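You operate a simulated robot arm through the tools that you are given. There is no shell and no other tool. Be economical: measure what you need, move in short steps, check, and stop when the job is done.

The job below is to be done with a simulated robot arm. You get a single attempt, and the scene is never put back.

Task
Put the yellow cloth on the green print.

The check looks at the end state, three seconds after you hand in, the way a careful person would. Anything else that was tipped, shoved, dropped, spilled or broken makes it a failure.

Robot
A 7-joint arm with a two-finger parallel gripper, fixed in place. Base frame: the origin is at the foot of the arm, x ahead of it, y to its left, z up; the work surface is at about z = 0. Lengths are in m, angles in degrees, forces in N, time in s.
With the tool pointing down near the work surface it reaches from about 0.24 to 0.62 m from the base axis. Its first joint turns from -66.0 to 66.0 degrees. Payload 2.6 kg.
Tool frame: the origin (TCP) lies between the finger pads and is the grasp point; the fingertips stand 0.03 m ahead of it; z points along the fingers, y is the line along which they close. Largest opening 0.094 m; finger width 0.028, thickness 0.01; the body of the gripper, 0.05 by 0.096 m, starts 0.055 m behind the TCP.
Orientation is that of the tool frame in the base frame, as a unit quaternion [x, y, z, w]. With the fingers straight down and closing along the base's y, the tool's x points along the base's -x, its y along +y and its z along -z.

Tools
- The arm moves only by the tool nudge_tool. Its argument "rows" is one flat list of numbers, 5 for each row, row after row: the shift along the base's x, y, z in units of 100 mm (1.0 is 100 mm), then the turn about the base's z in units of 60 degrees (1.0 is 60 degrees), then the gripper command, from -1 (fully open) to 1 (shut), values between in proportion. In form: [x, y, z, yaw, jaw, x, y, z, yaw, jaw, ...]. A call has 1 to 8 rows; each row is the pose to reach, as a shift and turn from the pose commanded when the call began. A call with a number of a shift or a turn outside -1 to 1 is refused whole. Rows are played at 5 a second. More than 0.05 m and 8.6 degrees between two rows, or a gripper value outside its range, and nothing of the call is played. Where a pose cannot be reached the arm comes as near as it can. A force on the tool above 40 N (or 10 N above the force at the start of the call, whichever is more), or a blocked arm, ends the call early, and 0.2 s more pass. The fingers move at their own pace (about 0.072 m/s each) and stop on an object; they squeeze with about 45 N. The grip force told is the motor's: it shows also when the fingers shut on nothing. Time passes only in rows, and 0.2 s behind the last, so rows that repeat a pose let the fingers close. It gives the time, the measured TCP pose, the force on the tool (base axes), the opening and the grip force at its end, in the units of the frame above (readings bear some noise).
- Cameras (640 x 400 px; columns grow to the right, rows downward): "scene" is fixed at [0.0458, 0.4904, 0.5591]; the picture's right is [-0.07, -1.00, 0.00], its down [-0.72, 0.05, -0.69] and it looks along [0.69, -0.05, -0.73] (base axes); focal length 370 px, centre (320, 200). "wrist" rides on the gripper at [-0.037, 0, -0.058] in the tool frame; the picture's right is [0.00, -1.00, 0.00], its down [0.97, 0.00, -0.24] and it looks along [0.24, 0.00, 0.97] (tool axes); focal length 218 px, centre (320, 200).
- camera(camera): a new picture of that camera. It takes no simulated time.
- probe_pixels(camera, pixels): for up to 12 pixels [column, row] of the newest picture of that camera ("zoom" is the newest enlarged one), the place [x, y, z] in the base frame of the surface seen there, good to about 0.002 m, but the place of the scene camera against the robot may be out by one fixed shift of up to 0.025 m in any direction. It takes no simulated time.
- inspect(camera, box): a new picture of the part [left, top, right, bottom] of that camera's present view, enlarged. It takes no simulated time.
- sign_off(): hands the job in; it is judged then, once.

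Keep the steps short. Do not move on a guess: measure, check each grasp and each placing, and mend mistakes. In all there are 60 turns and 30 pictures (those below and enlarged ones count). Leave the gripper open and the arm clear of the work at the hand-in unless told otherwise, and finish with a single line.

The tools are called after "Call:" as a command line: name --argument value ..., lists and objects as JSON in quotes. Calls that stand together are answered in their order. nudge_tool: Moves the arm, as the interface text tells. Its arguments: {"type":"object","properties":{"rows":{"type":"array","items":{"type":"number"}}},"required":["rows"]} The other tools are called the same way: camera (camera) takes a picture; probe_pixels (camera, pixels) gives the place of the surface under pixels of a picture; inspect (camera, box) takes an enlarged picture of a part of a camera's view; sign_off () hands the job in.

At the start:

```text
time: 0.0
ee_pos: [0.2871, 0.3619, 0.2875]
tool_rot: [-0.001, 1.0, 0.001, 0.0]
wrist_force: [-0.5, -0.4, 0.2]
width: 0.0941
finger_force: 0.0
```

scene: 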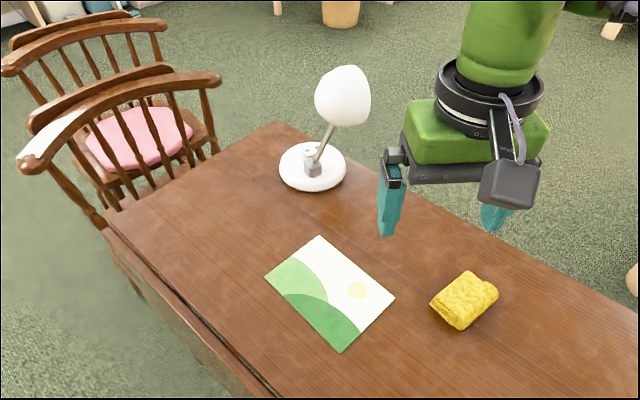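
wrist: 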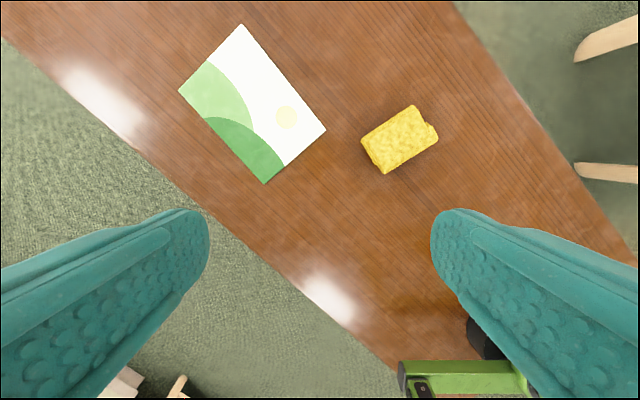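

I see the yellow cloth at wrist (400,138) and the print around (252,105). Next I measure both through the wrist camera, and the cloth in the scene camera to compare.

Call:
probe_pixels --camera "wrist" --pixels '[[400, 138], [364, 142], [413, 108], [436, 136], [384, 172], [241, 26], [181, 91], [265, 182], [324, 130], [253, 106], [345, 160], [420, 180]]'

Call:
probe_pixels --camera "scene" --pixels '[[466, 296], [319, 237], [266, 276], [341, 352], [393, 298], [432, 303], [468, 274], [497, 294], [462, 327], [330, 294]]'

Call:
inspect --camera "wrist" --box '[160, 10, 480, 210]'

```text
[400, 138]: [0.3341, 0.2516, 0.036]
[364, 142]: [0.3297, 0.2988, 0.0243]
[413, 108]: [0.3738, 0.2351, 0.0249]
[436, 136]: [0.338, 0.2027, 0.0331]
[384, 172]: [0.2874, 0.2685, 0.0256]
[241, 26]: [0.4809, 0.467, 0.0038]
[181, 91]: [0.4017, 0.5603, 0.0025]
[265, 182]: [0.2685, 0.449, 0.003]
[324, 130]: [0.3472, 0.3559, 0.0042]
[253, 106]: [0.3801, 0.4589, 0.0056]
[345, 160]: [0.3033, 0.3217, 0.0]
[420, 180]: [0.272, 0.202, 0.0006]
```

```text
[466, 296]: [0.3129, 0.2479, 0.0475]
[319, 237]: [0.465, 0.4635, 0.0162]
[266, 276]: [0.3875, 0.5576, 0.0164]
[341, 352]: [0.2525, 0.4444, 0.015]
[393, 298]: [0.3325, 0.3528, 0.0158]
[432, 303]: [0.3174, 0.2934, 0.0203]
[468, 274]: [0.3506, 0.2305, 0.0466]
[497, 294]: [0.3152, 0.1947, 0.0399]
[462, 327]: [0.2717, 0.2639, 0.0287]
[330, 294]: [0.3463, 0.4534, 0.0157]
```

```text
2.00 times, centred on (320, 110) of wrist
```

zoom: 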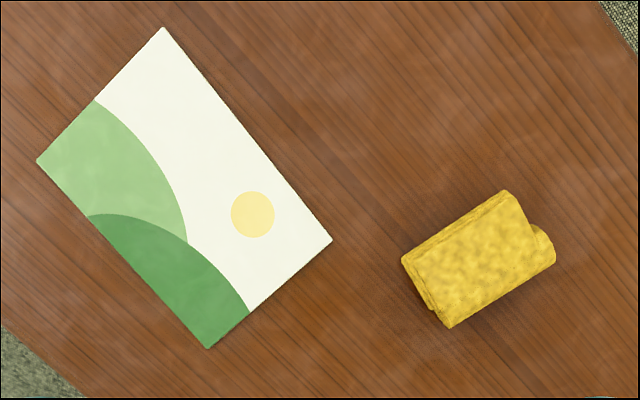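

The cloth is centred at about (0.332, 0.250) and its top is near z 0.036. It is about 0.078 long and 0.052 wide, with the short side running along (0.82, 0.57). The scene camera is offset by about (-0.015, -0.004, +0.012). Next I move above the cloth at this height, turning -55° so the jaws close across the short side.

Call:
nudge_tool --rows '[0.06, -0.13, 0, -0.13, -1, 0.12, -0.26, 0, -0.26, -1, 0.18, -0.39, 0, -0.39, -1, 0.24, -0.52, 0, -0.52, -1, 0.3, -0.65, 0, -0.65, -1, 0.36, -0.8, -0.1, -0.78, -1, 0.42, -0.95, -0.3, -0.91, -1, 0.45, -1.0, -0.5, -0.92, -1]'

Call:
camera --camera "wrist"

Call:
probe_pixels --camera "scene" --pixels '[[312, 165], [343, 95], [343, 68], [320, 110]]'

```text
time: 1.8
ee_pos: [0.3324, 0.2637, 0.2376]
tool_rot: [0.464, 0.886, 0.0, 0.001]
wrist_force: [0.0, -0.2, 0.4]
width: 0.0939
finger_force: 0.1
```

```text
26 pictures are left
```

wrist: 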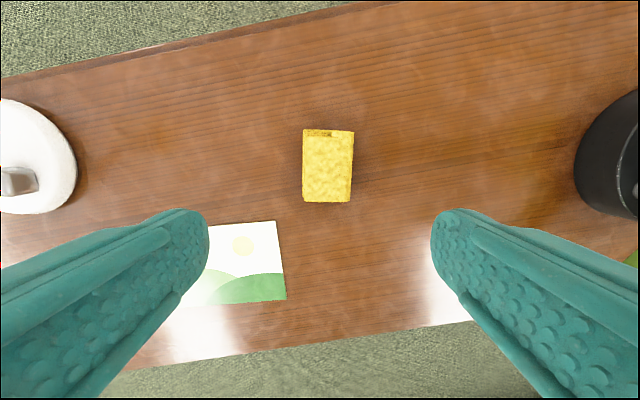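

```text
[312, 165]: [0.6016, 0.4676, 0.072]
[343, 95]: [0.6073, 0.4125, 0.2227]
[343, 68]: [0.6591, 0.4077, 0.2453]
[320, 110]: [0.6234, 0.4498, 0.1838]
```

The jaws line up with the cloth, whose outline spans about (303..354, 130..202). I measure its outline again from here.

Call:
probe_pixels --camera "wrist" --pixels '[[328, 166], [306, 140], [352, 134], [348, 199], [305, 199], [319, 133], [328, 200], [305, 170], [349, 170]]'

Call:
inspect --camera "wrist" --box '[270, 115, 390, 215]'

```text
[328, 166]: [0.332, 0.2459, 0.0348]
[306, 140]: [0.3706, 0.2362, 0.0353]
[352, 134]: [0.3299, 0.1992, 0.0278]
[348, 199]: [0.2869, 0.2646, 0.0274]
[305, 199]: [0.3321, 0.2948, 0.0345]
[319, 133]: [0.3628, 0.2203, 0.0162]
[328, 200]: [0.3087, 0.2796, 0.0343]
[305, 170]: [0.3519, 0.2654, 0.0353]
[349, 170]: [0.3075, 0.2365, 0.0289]
```

```text
4.00 times, centred on (330, 165) of wrist
```

zoom: 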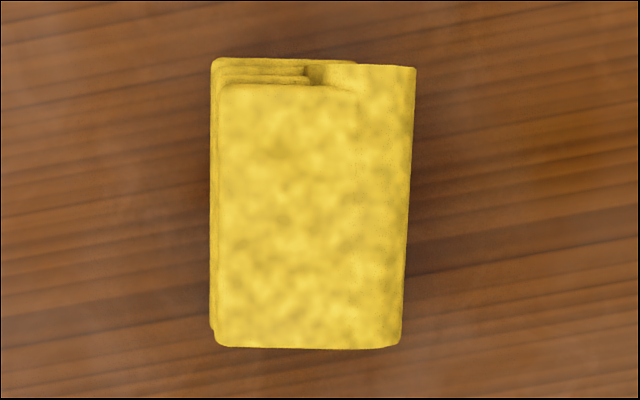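

The cloth is a folded stack about 0.053 wide and centred at (0.330, 0.250). I shift over it and go down to about z 0.14.

Call:
nudge_tool --rows '[-0.02, -0.13, -0.2, 0, -1, -0.02, -0.13, -0.5, 0, -1, -0.02, -0.13, -0.8, 0, -1, -0.02, -0.13, -1.0, 0, -1, -0.02, -0.13, -1.0, 0, -1]'

Call:
camera --camera "wrist"

```text
time: 3.0
ee_pos: [0.3288, 0.2515, 0.1365]
tool_rot: [0.463, 0.886, 0.0, 0.0]
wrist_force: [0.2, -0.1, -0.2]
width: 0.0938
finger_force: 0.0
```

```text
24 pictures are left
```

wrist: 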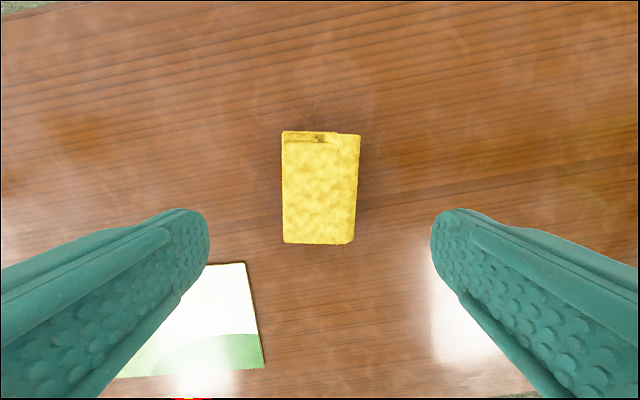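

The cloth is centred between the fingers (columns 282..360) and the print is well clear of them. I go down to z 0.036, still open.

Call:
nudge_tool --rows '[0, 0, -0.3, 0, -1, 0, 0, -0.55, 0, -1, 0, 0, -0.8, 0, -1, 0, 0, -0.93, 0, -1, 0, 0, -1.0, 0, -1, 0, 0, -1.0, 0, -1]'

Call:
camera --camera "wrist"

```text
time: 4.4
ee_pos: [0.3293, 0.2488, 0.0365]
tool_rot: [0.464, 0.886, 0.0, 0.0]
wrist_force: [0.0, 0.0, 0.1]
width: 0.0939
finger_force: 0.0
```

```text
23 pictures are left
```

wrist: 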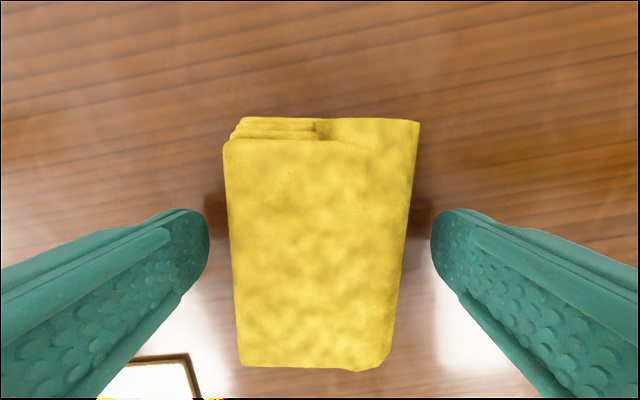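

The fingers stand on both sides of the cloth and nothing is touching. I close on it.

Call:
nudge_tool --rows '[0, 0, 0, 0, 0, 0, 0, 0, 0, 0.5, 0, 0, 0, 0, 1, 0, 0, 0, 0, 1, 0, 0, 0, 0, 1]'

Call:
camera --camera "wrist"

```text
time: 5.6
ee_pos: [0.3295, 0.2491, 0.0375]
tool_rot: [0.463, 0.886, 0.0, 0.0]
wrist_force: [0.1, -0.6, 0.5]
width: 0.0677
finger_force: 44.6
```

```text
22 pictures are left
```

wrist: 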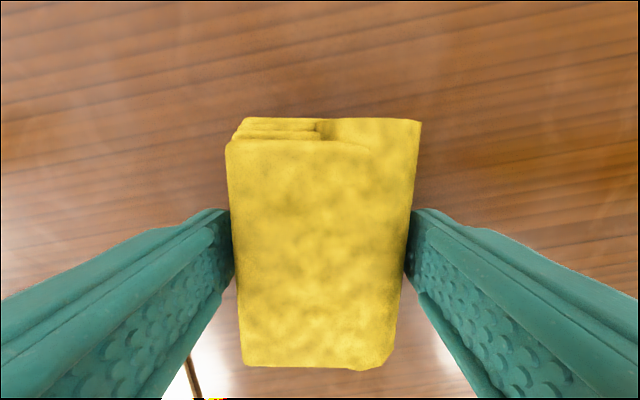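

The fingers stopped at 0.068 with 45 N of grip, so the cloth is held. I lift 0.10 slowly.

Call:
nudge_tool --rows '[0, 0, 0.1, 0, 1, 0, 0, 0.3, 0, 1, 0, 0, 0.6, 0, 1, 0, 0, 0.9, 0, 1, 0, 0, 1.0, 0, 1, 0, 0, 1.0, 0, 1]'

Call:
camera --camera "wrist"

Call:
camera --camera "scene"

```text
time: 7.0
ee_pos: [0.3311, 0.2494, 0.1371]
tool_rot: [0.463, 0.886, 0.0, 0.0]
wrist_force: [0.4, 0.5, -0.3]
width: 0.0001
finger_force: 32.3
```

```text
21 pictures are left
```

wrist: 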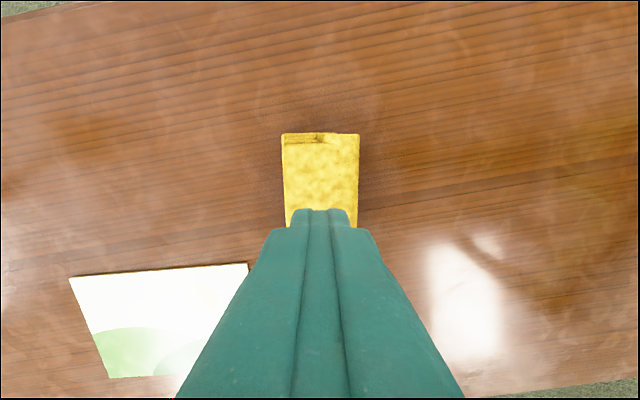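

```text
20 pictures are left
```

scene: 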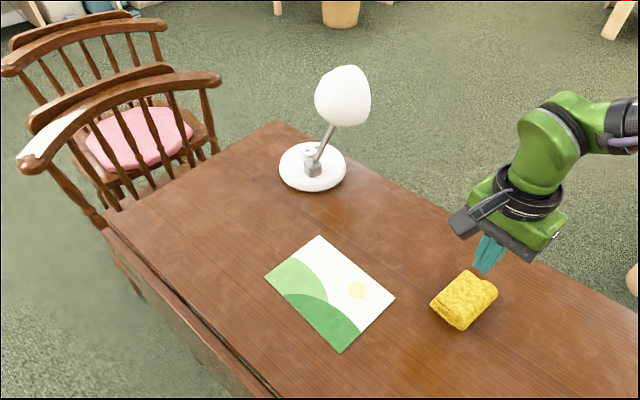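

The lift failed: the jaws shut to 0 and the cloth is still on the table at scene (464,300). I look closely at it from both cameras to learn why.

Call:
inspect --camera "scene" --box '[410, 220, 530, 340]'

Call:
probe_pixels --camera "zoom" --pixels '[[110, 415], [110, 460], [250, 515], [250, 560], [420, 430], [445, 400], [250, 400], [340, 300], [470, 370], [180, 470]]'

```text
3.33 times, centred on (470, 280) of scene
```

zoom: 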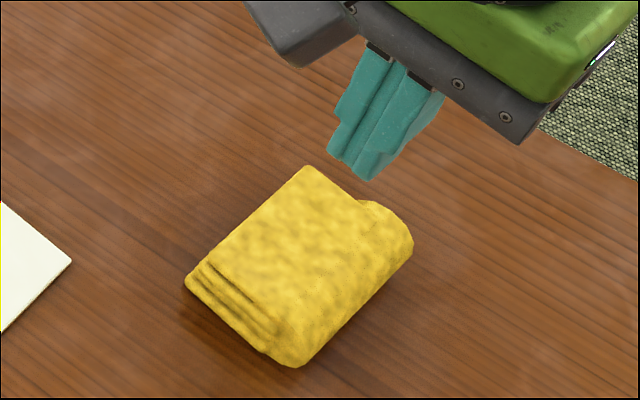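

```text
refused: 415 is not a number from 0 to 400
```

It looks like a rounded folded pad that slipped out, with only the fingertips low on its sides. I open, go back down and grip a bit lower this time (tips almost at the table).

Call:
nudge_tool --rows '[0, 0, 0, 0, -1, 0, 0, 0, 0, -1, 0, 0, 0, 0, -1, 0, 0, 0, 0, -1, 0, 0, -0.4, 0, -1, 0, 0, -0.8, 0, -1, 0, 0, -1.0, 0, -1, 0, 0, -1.0, 0, -1]'

Call:
camera --camera "wrist"

```text
time: 8.8
ee_pos: [0.3291, 0.2478, 0.0396]
tool_rot: [0.464, 0.886, 0.0, 0.0]
wrist_force: [0.1, 0.6, 1.2]
width: 0.0939
finger_force: 0.0
```

```text
18 pictures are left
```

wrist: 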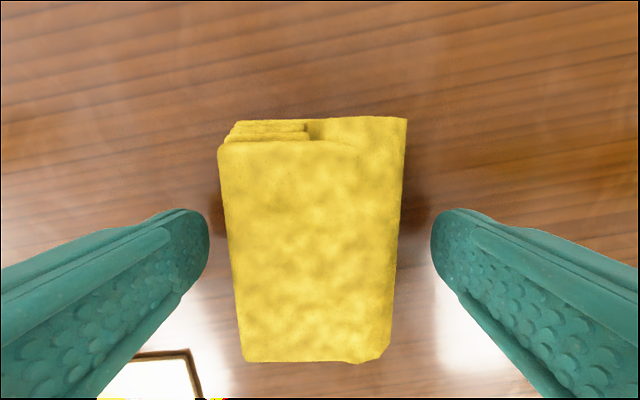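

The cloth is still centred (columns 218..407). I lower 5 mm more, close, and then lift only 1 cm to test the grip.

Call:
nudge_tool --rows '[0, 0, -0.03, 0, -1, 0, 0, -0.05, 0, -1, 0, 0, -0.05, 0, -1, 0, 0, -0.05, 0, 1, 0, 0, -0.05, 0, 1, 0, 0, -0.05, 0, 1, 0, 0, -0.05, 0, 1, 0, 0, -0.05, 0, 1]'

Call:
nudge_tool --rows '[0, 0, 0.02, 0, 1, 0, 0, 0.05, 0, 1, 0, 0, 0.08, 0, 1, 0, 0, 0.1, 0, 1, 0, 0, 0.1, 0, 1]'

Call:
camera --camera "wrist"

```text
time: 10.6
ee_pos: [0.3309, 0.2491, 0.0333]
tool_rot: [0.463, 0.886, 0.0, 0.0]
wrist_force: [0.0, -0.4, 0.7]
width: 0.0673
finger_force: 45.2
```

```text
time: 11.8
ee_pos: [0.3304, 0.2484, 0.0427]
tool_rot: [0.462, 0.887, 0.0, 0.0]
wrist_force: [-0.5, -0.7, -0.6]
width: 0.0673
finger_force: 45.3
```

```text
17 pictures are left
```

wrist: 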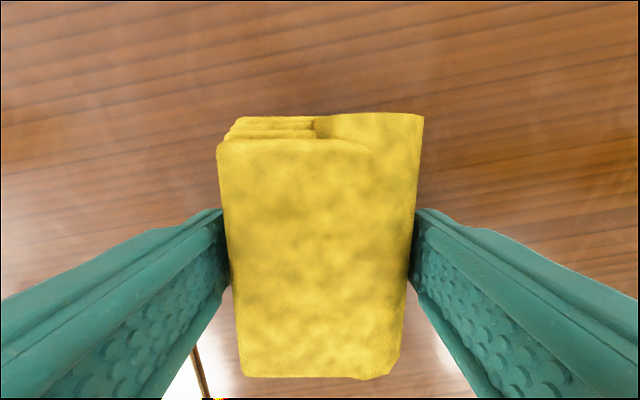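

The width is still 0.067 and the cloth's size in the picture has not shrunk, so it came up with the jaws. I lift 3 cm more, slowly, and check again.

Call:
nudge_tool --rows '[0, 0, 0.04, 0, 1, 0, 0, 0.08, 0, 1, 0, 0, 0.12, 0, 1, 0, 0, 0.16, 0, 1, 0, 0, 0.2, 0, 1, 0, 0, 0.25, 0, 1, 0, 0, 0.3, 0, 1, 0, 0, 0.3, 0, 1]'

Call:
camera --camera "wrist"

Call:
probe_pixels --camera "wrist" --pixels '[[320, 250], [320, 160], [320, 350]]'

```text
time: 13.6
ee_pos: [0.3296, 0.2493, 0.0732]
tool_rot: [0.464, 0.886, 0.0, 0.0]
wrist_force: [-0.2, 0.3, -1.4]
width: 0.0672
finger_force: 44.7
```

```text
16 pictures are left
```

wrist: 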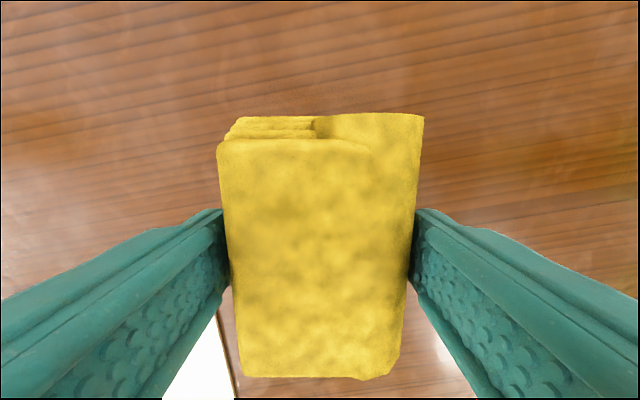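

```text
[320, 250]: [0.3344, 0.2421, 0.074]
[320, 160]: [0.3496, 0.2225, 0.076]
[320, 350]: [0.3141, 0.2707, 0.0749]
```

The picture is identical to the one before and the cloth top reads z 0.075, so the grip is firm. The bottom is about 4 cm above the table. I move gently toward the print centre (0.375, 0.458), in two parts.

Call:
nudge_tool --rows '[0.02, 0.08, 0, 0, 1, 0.05, 0.22, 0, 0, 1, 0.08, 0.36, 0, 0, 1, 0.11, 0.51, 0, 0, 1, 0.14, 0.66, 0, 0, 1, 0.18, 0.81, 0, 0, 1, 0.21, 0.94, 0, 0, 1, 0.22, 1.0, 0, 0, 1]'

Call:
camera --camera "wrist"

```text
time: 15.4
ee_pos: [0.3524, 0.3489, 0.0724]
tool_rot: [0.463, 0.886, 0.0, 0.0]
wrist_force: [-0.6, 0.0, -0.9]
width: 0.0672
finger_force: 44.9
```

```text
15 pictures are left
```

wrist: 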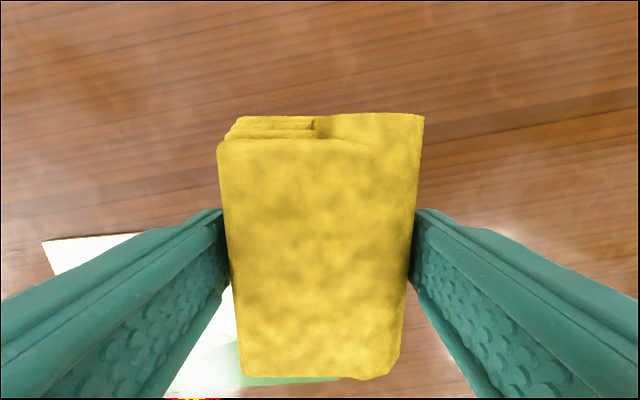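

The grip is unchanged. I do the rest of the way: +0.023 in x and +0.109 in y, in one call to y +0.1 and a second for the last centimetre.

Call:
nudge_tool --rows '[0.02, 0.08, 0, 0, 1, 0.05, 0.22, 0, 0, 1, 0.08, 0.36, 0, 0, 1, 0.11, 0.51, 0, 0, 1, 0.14, 0.66, 0, 0, 1, 0.18, 0.81, 0, 0, 1, 0.21, 0.94, 0, 0, 1, 0.23, 1.0, 0, 0, 1]'

Call:
nudge_tool --rows '[0, 0.04, 0, 0, 1, 0, 0.08, 0, 0, 1, 0, 0.08, 0, 0, 1]'

Call:
camera --camera "wrist"

Call:
camera --camera "scene"

```text
time: 17.2
ee_pos: [0.3764, 0.4486, 0.071]
tool_rot: [0.464, 0.886, 0.0, -0.001]
wrist_force: [0.6, 0.3, 0.4]
width: 0.0671
finger_force: 44.9
```

```text
time: 18.0
ee_pos: [0.376, 0.4568, 0.0727]
tool_rot: [0.463, 0.886, 0.0, 0.0]
wrist_force: [-0.3, 0.3, 0.1]
width: 0.0673
finger_force: 45.0
```

```text
14 pictures are left
```

wrist: 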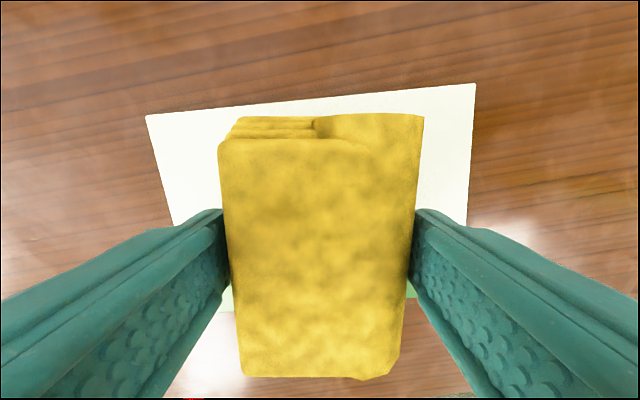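

```text
13 pictures are left
```

scene: 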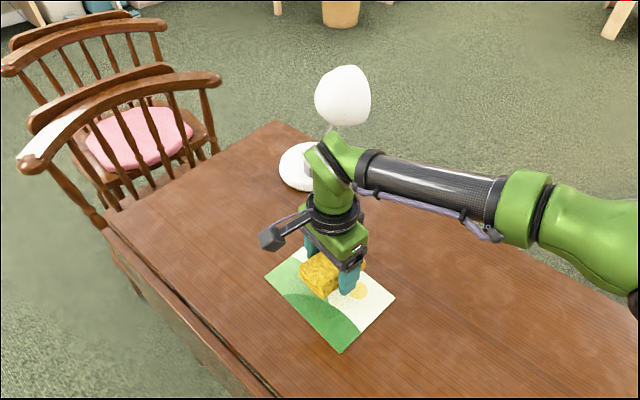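

I check the print corners from here before lowering: (147,115), (475,84) and the side points.

Call:
probe_pixels --camera "wrist" --pixels '[[149, 117], [473, 86], [466, 205], [225, 306], [415, 294], [175, 200], [440, 150], [320, 370], [320, 150]]'

```text
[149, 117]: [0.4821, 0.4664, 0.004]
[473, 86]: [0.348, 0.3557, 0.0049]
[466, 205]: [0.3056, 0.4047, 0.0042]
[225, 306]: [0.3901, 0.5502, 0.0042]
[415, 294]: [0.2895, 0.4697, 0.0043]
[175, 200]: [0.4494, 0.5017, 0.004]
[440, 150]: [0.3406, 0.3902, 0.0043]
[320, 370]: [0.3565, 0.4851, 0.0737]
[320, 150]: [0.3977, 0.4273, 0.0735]
```

The print is where I measured it, its top at about z 0.004, and the cloth is centred over it at (0.377, 0.456). I lower 3.4 cm so the cloth just meets the print.

Call:
nudge_tool --rows '[0, 0, -0.08, 0, 1, 0, 0, -0.16, 0, 1, 0, 0, -0.24, 0, 1, 0, 0, -0.3, 0, 1, 0, 0, -0.33, 0, 1, 0, 0, -0.34, 0, 1, 0, 0, -0.34, 0, 1]'

Call:
inspect --camera "scene" --box '[250, 220, 410, 360]'

```text
time: 19.6
ee_pos: [0.3766, 0.4567, 0.038]
tool_rot: [0.463, 0.886, 0.0, 0.0]
wrist_force: [0.3, 0.2, -0.6]
width: 0.0672
finger_force: 44.7
```

```text
2.86 times, centred on (330, 290) of scene
```

zoom: 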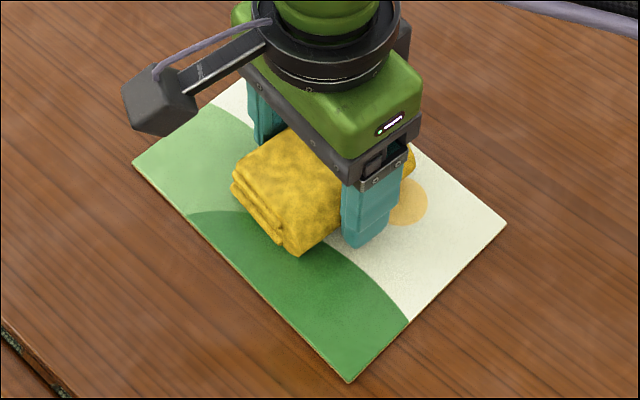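

The cloth is at print level with no noticeable load. I open the jaws gently.

Call:
nudge_tool --rows '[0, 0, 0, 0, -0.3, 0, 0, 0, 0, -0.5, 0, 0, 0, 0, -0.75, 0, 0, 0, 0, -1, 0, 0, 0, 0, -1, 0, 0, 0, 0, -1]'

Call:
camera --camera "wrist"

```text
time: 21.0
ee_pos: [0.3761, 0.4572, 0.038]
tool_rot: [0.464, 0.886, -0.001, 0.0]
wrist_force: [-0.6, 0.2, 0.2]
width: 0.0938
finger_force: 0.1
```

```text
11 pictures are left
```

wrist: 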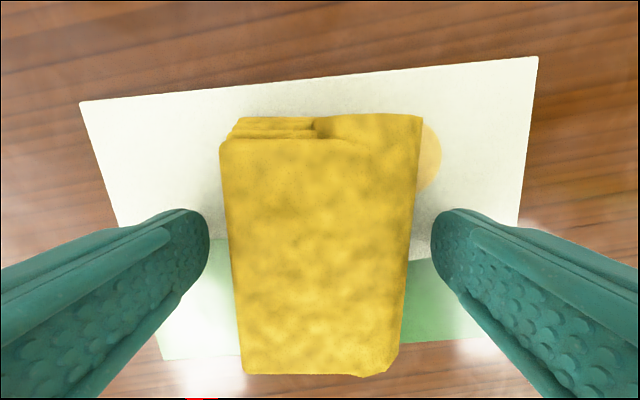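

The jaws are open, clear on both sides, and the cloth lies on the print. I rise straight up.

Call:
nudge_tool --rows '[0, 0, 0.1, 0, -1, 0, 0, 0.25, 0, -1, 0, 0, 0.4, 0, -1, 0, 0, 0.6, 0, -1, 0, 0, 0.8, 0, -1, 0, 0, 1.0, 0, -1]'

Call:
nudge_tool --rows '[-0.1, -0.2, 0.2, 0, -1, -0.2, -0.4, 0.4, 0, -1, -0.3, -0.6, 0.6, 0, -1, -0.4, -0.8, 0.8, 0, -1, -0.5, -1.0, 0.9, 0, -1, -0.5, -1.0, 0.9, 0, -1]'

Call:
camera --camera "scene"

Call:
camera --camera "wrist"

```text
time: 22.4
ee_pos: [0.3751, 0.4571, 0.1394]
tool_rot: [0.463, 0.886, -0.001, 0.0]
wrist_force: [0.3, 0.5, -0.6]
width: 0.094
finger_force: 0.1
```

```text
time: 23.8
ee_pos: [0.3253, 0.3576, 0.2275]
tool_rot: [0.463, 0.886, 0.0, 0.0]
wrist_force: [-0.3, 0.4, -1.0]
width: 0.0939
finger_force: 0.0
```

```text
10 pictures are left
```

scene: 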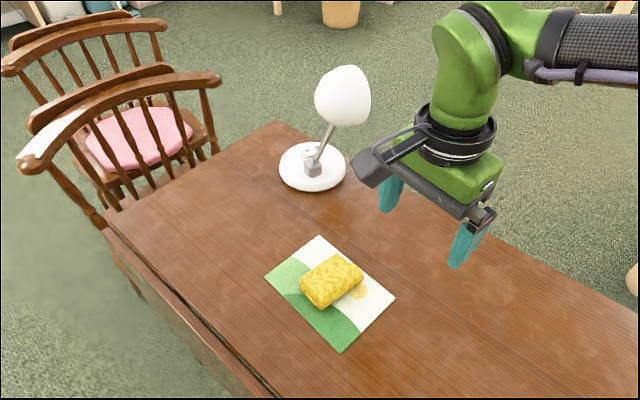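

```text
9 pictures are left
```

wrist: 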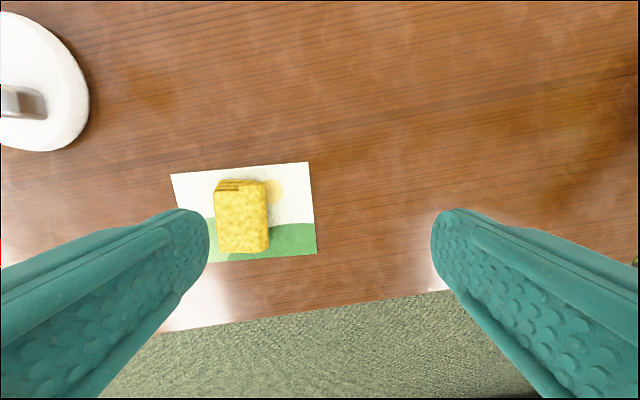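

The cloth lies fully within the print, which has not moved. The lamp is where it was, the gripper is open and the arm is clear. I hand in.

Call:
sign_off

```text
The job is handed in.
```

The yellow cloth is on the green print, fully inside its edges, with nothing else disturbed; the first grasp slipped and the second, slightly lower one held.
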